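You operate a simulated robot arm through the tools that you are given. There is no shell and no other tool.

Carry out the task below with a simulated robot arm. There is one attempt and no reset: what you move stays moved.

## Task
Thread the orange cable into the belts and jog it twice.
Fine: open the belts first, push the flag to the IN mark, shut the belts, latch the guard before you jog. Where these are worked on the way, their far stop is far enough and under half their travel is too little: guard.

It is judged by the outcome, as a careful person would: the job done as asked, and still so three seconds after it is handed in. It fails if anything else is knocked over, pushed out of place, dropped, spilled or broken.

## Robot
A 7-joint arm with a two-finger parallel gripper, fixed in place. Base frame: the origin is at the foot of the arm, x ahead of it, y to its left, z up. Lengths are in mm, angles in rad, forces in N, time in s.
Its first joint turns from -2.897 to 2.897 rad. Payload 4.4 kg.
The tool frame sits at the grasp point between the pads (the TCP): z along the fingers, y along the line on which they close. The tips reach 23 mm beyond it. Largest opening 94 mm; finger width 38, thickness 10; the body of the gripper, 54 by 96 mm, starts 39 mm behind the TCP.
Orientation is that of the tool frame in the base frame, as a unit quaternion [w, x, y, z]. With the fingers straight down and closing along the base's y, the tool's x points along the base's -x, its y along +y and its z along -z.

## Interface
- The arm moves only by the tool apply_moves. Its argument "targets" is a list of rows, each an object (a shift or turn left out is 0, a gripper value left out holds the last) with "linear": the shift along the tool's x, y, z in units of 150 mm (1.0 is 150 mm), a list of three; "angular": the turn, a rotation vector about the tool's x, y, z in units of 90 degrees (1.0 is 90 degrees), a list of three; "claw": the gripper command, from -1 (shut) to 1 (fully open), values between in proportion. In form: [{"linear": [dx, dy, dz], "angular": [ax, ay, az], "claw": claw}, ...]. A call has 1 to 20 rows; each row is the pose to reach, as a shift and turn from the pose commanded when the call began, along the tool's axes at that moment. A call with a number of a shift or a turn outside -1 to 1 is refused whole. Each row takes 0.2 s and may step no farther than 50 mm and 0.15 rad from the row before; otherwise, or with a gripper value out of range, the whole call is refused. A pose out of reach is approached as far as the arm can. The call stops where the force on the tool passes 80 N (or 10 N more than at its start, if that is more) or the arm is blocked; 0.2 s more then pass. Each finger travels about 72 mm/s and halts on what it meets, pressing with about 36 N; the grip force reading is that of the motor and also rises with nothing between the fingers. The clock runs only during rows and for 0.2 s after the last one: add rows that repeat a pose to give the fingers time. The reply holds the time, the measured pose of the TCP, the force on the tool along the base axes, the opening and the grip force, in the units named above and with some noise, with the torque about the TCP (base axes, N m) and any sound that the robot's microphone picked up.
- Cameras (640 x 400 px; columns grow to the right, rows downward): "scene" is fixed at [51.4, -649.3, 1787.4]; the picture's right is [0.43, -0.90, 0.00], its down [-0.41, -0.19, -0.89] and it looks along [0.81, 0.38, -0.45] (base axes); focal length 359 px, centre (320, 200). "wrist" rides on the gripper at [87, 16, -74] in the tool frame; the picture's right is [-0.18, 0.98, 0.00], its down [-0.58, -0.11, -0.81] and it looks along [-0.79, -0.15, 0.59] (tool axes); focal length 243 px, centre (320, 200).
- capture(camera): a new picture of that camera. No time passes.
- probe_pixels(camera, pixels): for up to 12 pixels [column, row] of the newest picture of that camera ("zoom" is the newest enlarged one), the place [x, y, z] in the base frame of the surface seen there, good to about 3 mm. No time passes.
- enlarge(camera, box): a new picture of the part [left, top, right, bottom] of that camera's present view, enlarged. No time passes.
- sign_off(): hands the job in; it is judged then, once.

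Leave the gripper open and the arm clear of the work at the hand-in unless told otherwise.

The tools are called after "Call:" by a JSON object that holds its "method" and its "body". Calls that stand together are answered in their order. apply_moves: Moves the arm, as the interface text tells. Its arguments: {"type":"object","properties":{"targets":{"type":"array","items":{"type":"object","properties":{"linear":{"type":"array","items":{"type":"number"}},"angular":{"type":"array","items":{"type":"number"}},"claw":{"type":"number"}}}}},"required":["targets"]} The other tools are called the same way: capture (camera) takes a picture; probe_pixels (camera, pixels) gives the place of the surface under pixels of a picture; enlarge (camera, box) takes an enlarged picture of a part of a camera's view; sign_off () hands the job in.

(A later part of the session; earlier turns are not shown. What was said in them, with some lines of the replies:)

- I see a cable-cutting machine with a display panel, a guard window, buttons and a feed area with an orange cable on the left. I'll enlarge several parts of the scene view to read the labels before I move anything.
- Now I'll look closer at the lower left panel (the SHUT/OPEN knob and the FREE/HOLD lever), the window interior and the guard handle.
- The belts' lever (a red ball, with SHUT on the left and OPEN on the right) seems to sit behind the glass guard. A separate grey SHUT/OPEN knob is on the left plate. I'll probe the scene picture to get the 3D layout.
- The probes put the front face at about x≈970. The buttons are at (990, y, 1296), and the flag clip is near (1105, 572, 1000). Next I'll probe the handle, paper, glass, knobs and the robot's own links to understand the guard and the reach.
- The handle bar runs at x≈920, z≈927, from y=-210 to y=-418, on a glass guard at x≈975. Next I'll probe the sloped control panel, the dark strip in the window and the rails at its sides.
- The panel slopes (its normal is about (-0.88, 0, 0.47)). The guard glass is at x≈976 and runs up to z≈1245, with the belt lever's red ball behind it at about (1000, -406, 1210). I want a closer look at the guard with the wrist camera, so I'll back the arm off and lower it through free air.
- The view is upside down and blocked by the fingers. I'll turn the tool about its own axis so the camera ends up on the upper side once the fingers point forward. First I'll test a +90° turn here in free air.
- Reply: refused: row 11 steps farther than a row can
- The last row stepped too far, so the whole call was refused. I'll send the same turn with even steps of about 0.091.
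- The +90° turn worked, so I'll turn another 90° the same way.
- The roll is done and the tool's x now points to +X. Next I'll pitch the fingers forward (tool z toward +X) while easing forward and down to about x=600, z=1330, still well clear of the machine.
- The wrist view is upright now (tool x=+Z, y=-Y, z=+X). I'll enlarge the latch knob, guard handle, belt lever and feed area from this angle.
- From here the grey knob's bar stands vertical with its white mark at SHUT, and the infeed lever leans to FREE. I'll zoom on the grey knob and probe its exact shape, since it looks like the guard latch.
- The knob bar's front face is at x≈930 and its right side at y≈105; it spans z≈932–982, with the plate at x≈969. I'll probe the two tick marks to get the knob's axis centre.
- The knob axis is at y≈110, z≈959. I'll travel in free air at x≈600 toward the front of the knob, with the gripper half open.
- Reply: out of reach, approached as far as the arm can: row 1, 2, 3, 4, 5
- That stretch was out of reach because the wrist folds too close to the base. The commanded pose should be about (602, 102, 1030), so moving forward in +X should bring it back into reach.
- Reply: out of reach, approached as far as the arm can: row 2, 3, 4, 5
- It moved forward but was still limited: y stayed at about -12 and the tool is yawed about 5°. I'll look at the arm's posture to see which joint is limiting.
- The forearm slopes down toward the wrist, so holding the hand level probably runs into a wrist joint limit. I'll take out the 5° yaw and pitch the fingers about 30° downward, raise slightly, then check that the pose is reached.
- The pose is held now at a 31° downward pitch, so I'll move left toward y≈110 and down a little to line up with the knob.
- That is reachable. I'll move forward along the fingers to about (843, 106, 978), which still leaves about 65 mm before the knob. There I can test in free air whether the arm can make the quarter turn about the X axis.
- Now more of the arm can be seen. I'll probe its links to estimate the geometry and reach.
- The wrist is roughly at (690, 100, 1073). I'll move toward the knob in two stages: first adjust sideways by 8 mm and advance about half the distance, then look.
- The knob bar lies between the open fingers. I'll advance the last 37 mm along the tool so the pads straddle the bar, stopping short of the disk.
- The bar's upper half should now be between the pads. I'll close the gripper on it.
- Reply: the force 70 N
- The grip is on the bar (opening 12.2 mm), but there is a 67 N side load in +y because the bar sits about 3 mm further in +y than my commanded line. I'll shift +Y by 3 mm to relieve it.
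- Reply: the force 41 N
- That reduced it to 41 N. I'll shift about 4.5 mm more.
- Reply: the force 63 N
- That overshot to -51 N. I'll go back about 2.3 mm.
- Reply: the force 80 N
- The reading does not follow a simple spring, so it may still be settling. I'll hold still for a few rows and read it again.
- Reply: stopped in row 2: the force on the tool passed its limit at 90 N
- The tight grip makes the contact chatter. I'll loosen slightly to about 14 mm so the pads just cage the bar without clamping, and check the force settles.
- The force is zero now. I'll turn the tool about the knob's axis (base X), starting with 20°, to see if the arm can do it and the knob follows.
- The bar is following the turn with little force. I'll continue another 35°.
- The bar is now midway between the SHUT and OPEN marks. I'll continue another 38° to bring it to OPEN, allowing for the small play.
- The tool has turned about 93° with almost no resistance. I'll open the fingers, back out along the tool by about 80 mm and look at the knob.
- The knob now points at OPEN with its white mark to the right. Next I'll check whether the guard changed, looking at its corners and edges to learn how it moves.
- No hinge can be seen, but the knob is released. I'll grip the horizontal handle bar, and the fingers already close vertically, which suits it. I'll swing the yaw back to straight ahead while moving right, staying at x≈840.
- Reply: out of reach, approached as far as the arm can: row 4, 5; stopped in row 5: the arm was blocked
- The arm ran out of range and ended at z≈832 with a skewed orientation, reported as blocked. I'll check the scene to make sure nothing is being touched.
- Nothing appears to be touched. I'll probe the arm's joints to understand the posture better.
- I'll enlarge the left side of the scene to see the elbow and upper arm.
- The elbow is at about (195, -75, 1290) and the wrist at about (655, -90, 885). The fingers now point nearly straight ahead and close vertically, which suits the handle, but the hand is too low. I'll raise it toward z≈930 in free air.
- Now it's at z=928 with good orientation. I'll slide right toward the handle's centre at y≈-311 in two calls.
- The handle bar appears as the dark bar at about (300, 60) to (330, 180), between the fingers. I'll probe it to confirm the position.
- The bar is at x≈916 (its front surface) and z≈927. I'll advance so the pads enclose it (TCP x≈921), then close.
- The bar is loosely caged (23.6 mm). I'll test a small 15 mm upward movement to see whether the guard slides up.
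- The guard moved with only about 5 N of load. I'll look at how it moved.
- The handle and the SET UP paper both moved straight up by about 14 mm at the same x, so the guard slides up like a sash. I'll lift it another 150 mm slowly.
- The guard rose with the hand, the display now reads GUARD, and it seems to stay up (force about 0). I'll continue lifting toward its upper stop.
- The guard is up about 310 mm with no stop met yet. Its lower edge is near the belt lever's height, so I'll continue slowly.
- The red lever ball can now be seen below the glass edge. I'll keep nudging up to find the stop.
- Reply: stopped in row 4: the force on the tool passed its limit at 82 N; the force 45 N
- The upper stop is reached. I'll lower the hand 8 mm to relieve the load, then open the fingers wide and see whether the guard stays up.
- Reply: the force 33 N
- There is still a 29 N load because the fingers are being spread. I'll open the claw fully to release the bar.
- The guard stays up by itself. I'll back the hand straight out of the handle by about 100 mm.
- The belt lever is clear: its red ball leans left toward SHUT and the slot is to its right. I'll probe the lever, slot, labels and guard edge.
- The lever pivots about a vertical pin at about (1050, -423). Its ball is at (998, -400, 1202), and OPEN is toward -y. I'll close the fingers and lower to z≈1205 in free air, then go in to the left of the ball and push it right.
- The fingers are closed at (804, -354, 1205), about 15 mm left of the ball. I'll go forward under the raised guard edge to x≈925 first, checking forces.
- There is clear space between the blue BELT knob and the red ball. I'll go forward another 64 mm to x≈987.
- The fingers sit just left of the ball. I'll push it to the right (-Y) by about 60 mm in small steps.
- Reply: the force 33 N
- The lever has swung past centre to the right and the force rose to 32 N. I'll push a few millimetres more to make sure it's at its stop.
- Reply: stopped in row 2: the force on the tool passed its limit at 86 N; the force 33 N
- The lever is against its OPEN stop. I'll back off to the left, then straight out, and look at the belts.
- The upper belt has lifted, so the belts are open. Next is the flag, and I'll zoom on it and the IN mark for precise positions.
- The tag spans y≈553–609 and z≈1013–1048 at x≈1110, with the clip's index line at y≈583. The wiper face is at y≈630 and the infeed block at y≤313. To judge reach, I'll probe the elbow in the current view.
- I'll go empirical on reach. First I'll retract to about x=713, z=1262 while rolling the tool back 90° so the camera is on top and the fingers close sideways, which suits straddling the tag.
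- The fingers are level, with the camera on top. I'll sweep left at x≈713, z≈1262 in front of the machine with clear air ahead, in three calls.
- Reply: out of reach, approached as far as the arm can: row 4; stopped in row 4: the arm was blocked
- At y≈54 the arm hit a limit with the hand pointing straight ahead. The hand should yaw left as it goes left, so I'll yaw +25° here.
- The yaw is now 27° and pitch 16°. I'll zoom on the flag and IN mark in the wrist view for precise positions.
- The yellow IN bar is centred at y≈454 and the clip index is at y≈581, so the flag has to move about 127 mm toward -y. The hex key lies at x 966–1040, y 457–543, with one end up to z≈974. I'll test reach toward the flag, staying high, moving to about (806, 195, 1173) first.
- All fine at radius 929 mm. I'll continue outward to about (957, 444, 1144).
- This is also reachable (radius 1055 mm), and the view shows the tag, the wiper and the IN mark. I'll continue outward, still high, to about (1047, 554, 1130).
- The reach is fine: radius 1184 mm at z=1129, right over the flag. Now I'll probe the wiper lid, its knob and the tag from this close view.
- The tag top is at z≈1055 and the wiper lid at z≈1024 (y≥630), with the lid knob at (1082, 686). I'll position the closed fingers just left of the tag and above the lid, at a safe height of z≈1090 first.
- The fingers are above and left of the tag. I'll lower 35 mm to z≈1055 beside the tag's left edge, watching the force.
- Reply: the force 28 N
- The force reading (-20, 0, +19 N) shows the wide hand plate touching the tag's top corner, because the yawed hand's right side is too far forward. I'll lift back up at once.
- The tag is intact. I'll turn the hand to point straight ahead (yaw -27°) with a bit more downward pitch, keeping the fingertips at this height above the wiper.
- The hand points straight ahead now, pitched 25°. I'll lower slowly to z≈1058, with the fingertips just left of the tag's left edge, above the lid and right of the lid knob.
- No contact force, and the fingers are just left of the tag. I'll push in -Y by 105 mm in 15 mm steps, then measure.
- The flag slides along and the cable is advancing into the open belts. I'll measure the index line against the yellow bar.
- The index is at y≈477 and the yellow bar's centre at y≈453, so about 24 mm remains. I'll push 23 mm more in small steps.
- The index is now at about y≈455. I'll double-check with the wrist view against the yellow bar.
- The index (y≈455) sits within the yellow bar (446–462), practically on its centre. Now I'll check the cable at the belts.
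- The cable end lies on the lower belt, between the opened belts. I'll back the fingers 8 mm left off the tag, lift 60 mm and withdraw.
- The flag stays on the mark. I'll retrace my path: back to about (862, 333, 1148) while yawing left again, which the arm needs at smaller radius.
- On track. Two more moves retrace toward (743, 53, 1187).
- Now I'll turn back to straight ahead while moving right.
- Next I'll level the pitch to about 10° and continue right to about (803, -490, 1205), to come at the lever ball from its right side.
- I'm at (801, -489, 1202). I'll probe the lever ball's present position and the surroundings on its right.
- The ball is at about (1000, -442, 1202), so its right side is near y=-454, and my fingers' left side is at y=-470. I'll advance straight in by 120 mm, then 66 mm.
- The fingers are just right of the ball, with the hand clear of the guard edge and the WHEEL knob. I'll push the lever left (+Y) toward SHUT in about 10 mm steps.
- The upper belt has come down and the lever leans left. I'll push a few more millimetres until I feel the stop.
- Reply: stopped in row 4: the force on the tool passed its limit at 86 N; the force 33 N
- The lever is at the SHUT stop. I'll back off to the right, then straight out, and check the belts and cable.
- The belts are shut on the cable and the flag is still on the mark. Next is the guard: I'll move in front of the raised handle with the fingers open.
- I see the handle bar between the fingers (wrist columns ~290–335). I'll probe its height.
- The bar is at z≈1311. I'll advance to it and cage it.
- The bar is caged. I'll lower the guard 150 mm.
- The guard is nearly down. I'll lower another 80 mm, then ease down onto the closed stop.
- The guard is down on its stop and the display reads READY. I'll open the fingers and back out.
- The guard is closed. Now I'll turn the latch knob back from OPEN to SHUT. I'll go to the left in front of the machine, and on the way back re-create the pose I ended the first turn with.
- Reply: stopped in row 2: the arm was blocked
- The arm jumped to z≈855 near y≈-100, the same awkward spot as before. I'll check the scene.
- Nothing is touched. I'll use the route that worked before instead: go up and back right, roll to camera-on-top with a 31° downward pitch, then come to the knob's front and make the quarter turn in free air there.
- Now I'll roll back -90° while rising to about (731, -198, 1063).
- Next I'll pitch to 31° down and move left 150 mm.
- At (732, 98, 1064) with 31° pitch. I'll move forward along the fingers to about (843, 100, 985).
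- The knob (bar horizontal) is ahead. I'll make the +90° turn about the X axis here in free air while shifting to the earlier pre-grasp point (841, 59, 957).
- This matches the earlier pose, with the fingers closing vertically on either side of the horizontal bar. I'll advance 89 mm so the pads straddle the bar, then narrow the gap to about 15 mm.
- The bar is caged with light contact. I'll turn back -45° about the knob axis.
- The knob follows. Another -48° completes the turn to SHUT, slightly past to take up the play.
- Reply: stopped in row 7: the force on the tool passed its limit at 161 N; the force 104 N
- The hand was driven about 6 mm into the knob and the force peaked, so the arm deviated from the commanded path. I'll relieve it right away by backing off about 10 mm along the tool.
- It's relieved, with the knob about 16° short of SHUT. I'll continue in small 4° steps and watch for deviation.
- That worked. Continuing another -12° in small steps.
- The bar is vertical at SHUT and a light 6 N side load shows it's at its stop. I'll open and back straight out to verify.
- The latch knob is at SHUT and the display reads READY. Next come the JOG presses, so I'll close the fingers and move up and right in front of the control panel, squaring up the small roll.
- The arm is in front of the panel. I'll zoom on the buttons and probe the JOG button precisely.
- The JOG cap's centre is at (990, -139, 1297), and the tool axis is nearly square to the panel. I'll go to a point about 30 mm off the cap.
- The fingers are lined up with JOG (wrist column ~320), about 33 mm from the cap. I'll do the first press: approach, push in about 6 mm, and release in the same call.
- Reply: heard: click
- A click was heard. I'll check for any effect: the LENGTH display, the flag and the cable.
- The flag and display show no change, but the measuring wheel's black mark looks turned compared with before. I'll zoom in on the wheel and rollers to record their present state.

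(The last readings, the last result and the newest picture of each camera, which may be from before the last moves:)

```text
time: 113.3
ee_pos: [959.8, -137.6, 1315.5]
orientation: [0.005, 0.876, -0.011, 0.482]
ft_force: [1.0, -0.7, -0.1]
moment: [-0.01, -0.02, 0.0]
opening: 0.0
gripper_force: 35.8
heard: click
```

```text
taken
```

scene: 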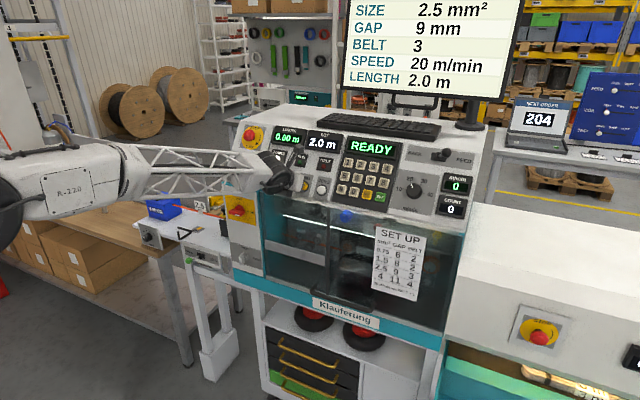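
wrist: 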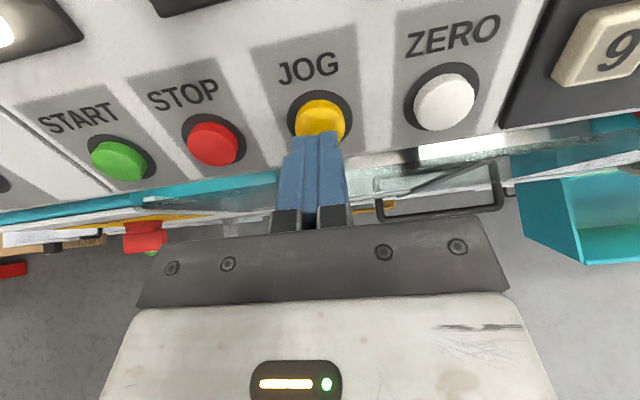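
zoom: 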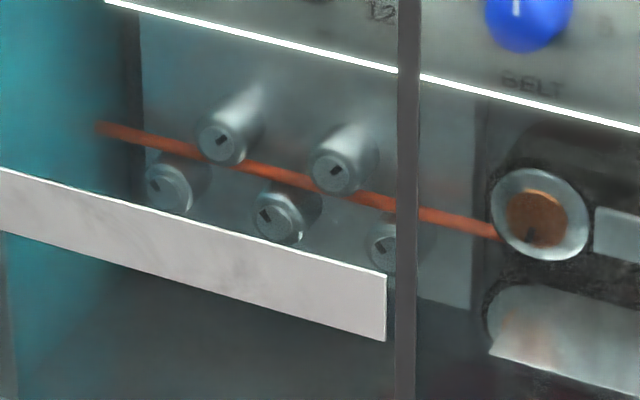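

The wheel, rollers and belt pulley have all turned, so the first jog took effect. I'll wait about a second for the motion to finish before the second press.

Call:
{"method": "apply_moves", "body": {"targets": [{"linear": [0, 0, 0]}, {"linear": [0, 0, 0]}, {"linear": [0, 0, 0]}, {"linear": [0, 0, 0]}]}}

Call:
{"method": "enlarge", "body": {"camera": "scene", "box": [410, 245, 450, 285]}}

Call:
{"method": "enlarge", "body": {"camera": "scene", "box": [270, 215, 360, 275]}}

Call:
{"method": "enlarge", "body": {"camera": "scene", "box": [262, 120, 422, 220]}}

```text
time: 114.3
ee_pos: [959.4, -137.1, 1317.5]
orientation: [0.006, 0.876, -0.012, 0.483]
ft_force: [0.8, 0.4, 0.1]
moment: [-0.02, -0.02, 0.0]
opening: 0.1
gripper_force: 36.5
```

```text
10.00 times, centred on (430, 265) of scene
```

zoom: 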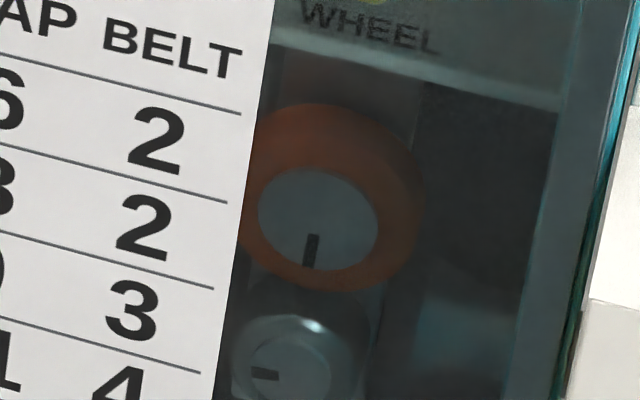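

```text
6.67 times, centred on (315, 245) of scene
```

zoom: 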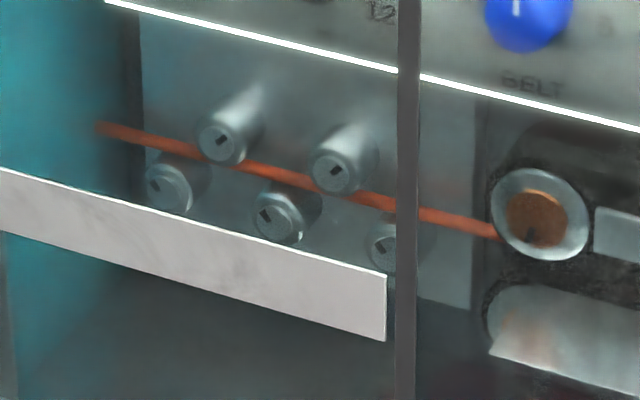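

```text
4.00 times, centred on (342, 170) of scene
```

zoom: 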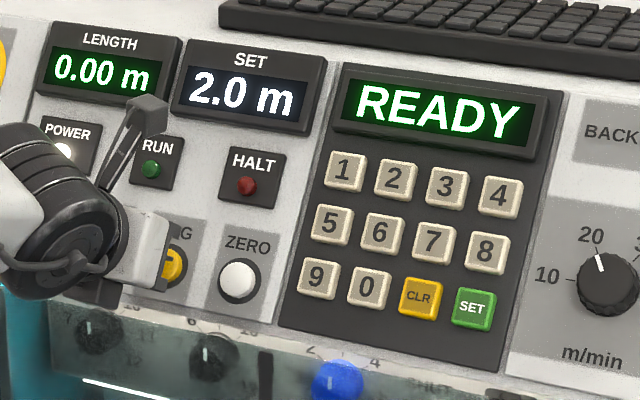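

Everything is at rest. Now the second press, with the same depth and release.

Call:
{"method": "apply_moves", "body": {"targets": [{"linear": [0, 0, 0.08]}, {"linear": [0, 0, 0.105]}, {"linear": [0, 0, 0.125]}, {"linear": [0, 0, 0.14]}, {"linear": [0, 0, 0.08]}, {"linear": [0, 0, 0]}]}}

Call:
{"method": "enlarge", "body": {"camera": "scene", "box": [410, 245, 450, 285]}}

Call:
{"method": "enlarge", "body": {"camera": "scene", "box": [270, 215, 360, 275]}}

Call:
{"method": "enlarge", "body": {"camera": "scene", "box": [262, 120, 422, 220]}}

```text
time: 115.7
ee_pos: [960.3, -136.9, 1317.2]
orientation: [0.006, 0.876, -0.012, 0.482]
ft_force: [-0.7, 0.4, -0.1]
moment: [-0.01, -0.01, 0.01]
opening: 0.0
gripper_force: 35.9
heard: click
```

```text
10.00 times, centred on (430, 265) of scene
```

zoom: 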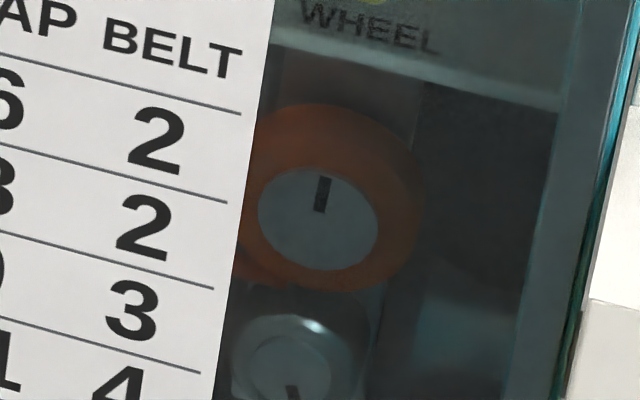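

```text
6.67 times, centred on (315, 245) of scene
```

zoom: 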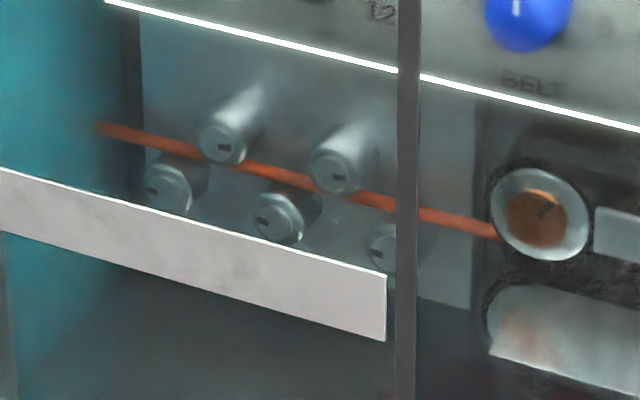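

```text
4.00 times, centred on (342, 170) of scene
```

zoom: 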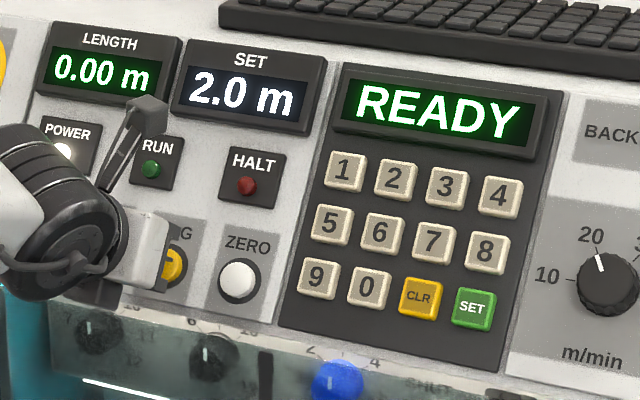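

A second click was heard and the wheel turned another half turn; the cable end can now be seen reaching the wheel. Two jogs are done. I'll withdraw the arm straight back from the panel and open the gripper.

Call:
{"method": "apply_moves", "body": {"targets": [{"linear": [0, 0, -0.25]}, {"linear": [0, 0, -0.5]}, {"linear": [0, 0, -0.75]}, {"linear": [0, 0, -1.0]}]}}

Call:
{"method": "apply_moves", "body": {"targets": [{"linear": [0.1, 0, -0.25], "claw": 0.5}, {"linear": [0.2, 0, -0.5], "claw": 1}, {"linear": [0.3, 0, -0.75], "claw": 1}, {"linear": [0.3, 0, -0.75], "claw": 1}, {"linear": [0.3, 0, -0.75], "claw": 1}]}}

Call:
{"method": "capture", "body": {"camera": "scene"}}

Call:
{"method": "capture", "body": {"camera": "wrist"}}

```text
time: 116.7
ee_pos: [833.4, -134.5, 1395.0]
orientation: [0.006, 0.876, -0.012, 0.482]
ft_force: [0.5, -0.8, -0.9]
moment: [-0.04, -0.02, -0.01]
opening: 0.0
gripper_force: 36.3
```

```text
time: 117.9
ee_pos: [761.0, -132.2, 1494.0]
orientation: [0.007, 0.876, -0.012, 0.482]
ft_force: [-1.1, -0.1, -0.3]
moment: [0.0, 0.03, -0.01]
opening: 93.7
gripper_force: 0.0
```

```text
taken
```

scene: 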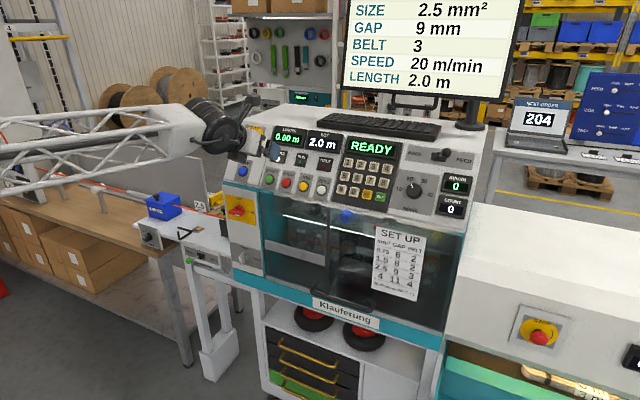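

```text
taken
```

wrist: 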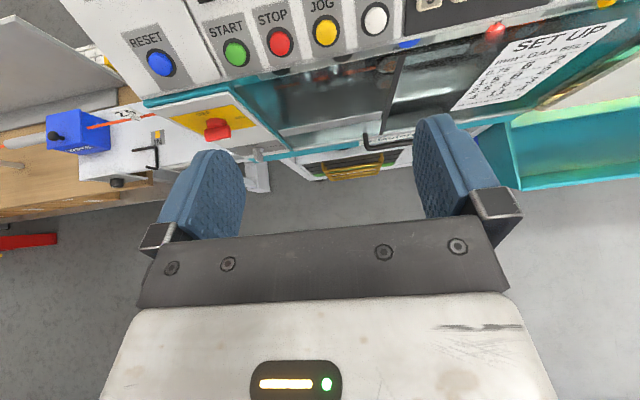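

The arm is clear and the gripper open. I'll do a final check of the flag, latch, belt lever, guard and display before handing in.

Call:
{"method": "enlarge", "body": {"camera": "scene", "box": [140, 180, 280, 275]}}

Call:
{"method": "enlarge", "body": {"camera": "scene", "box": [250, 185, 470, 330]}}

Call:
{"method": "enlarge", "body": {"camera": "scene", "box": [240, 100, 480, 220]}}

```text
4.21 times, centred on (210, 228) of scene
```

zoom: 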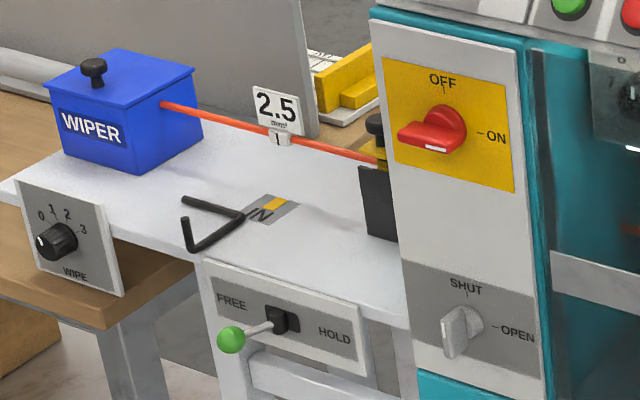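

```text
2.76 times, centred on (360, 258) of scene
```

zoom: 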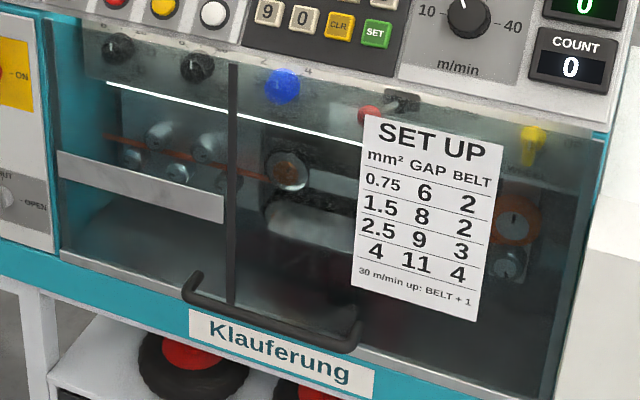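

```text
2.67 times, centred on (360, 160) of scene
```

zoom: 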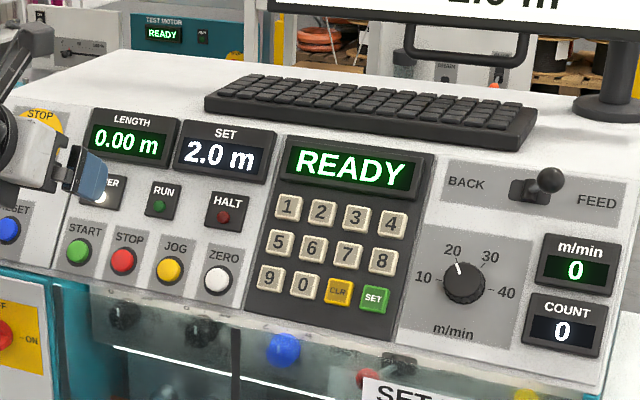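

The final check is good: the flag is at IN, the belt lever is at SHUT and the guard is down. The latch knob is at SHUT and the machine shows READY. JOG was pressed twice with a click each time, and the wheel turned each time. The hex key and other items haven't moved, the gripper is open, and the arm is clear. Handing in.

Call:
{"method": "sign_off", "body": {}}

```text
The job is handed in.
```

The orange cable is threaded into the belts and has been jogged twice. I handed the job in with the machine showing READY.

- **Belts opened:** I turned the latch knob to OPEN, raised the guard to its top stop and moved the red lever to its OPEN stop.
- **Flag:** I pushed it along until its index line sat on the yellow IN bar, about 1 mm from the bar's centre. That laid the cable end on the lower belt.
- **Belts shut, guard latched:** I moved the lever back to its SHUT stop, lowered the guard onto its stop and turned the latch knob to SHUT before jogging.
- **Jog:** I pressed JOG twice. Each press gave a click and turned the measuring wheel about half a turn, and the cable end now reaches the wheel. The LENGTH display stayed at 0.00 m and the flag did not move during the jogs.

Two contacts were harder than I meant. The hand brushed the top of the tag before I re-angled it (about 20 N). While I was turning the latch knob back to SHUT, the fingers pushed into it and the force peaked at 161 N. I backed off at once, and neither the tag nor the knob shows damage.

The gripper is open, the arm is clear of the work, and nothing else looks moved, including the hex key on the table.
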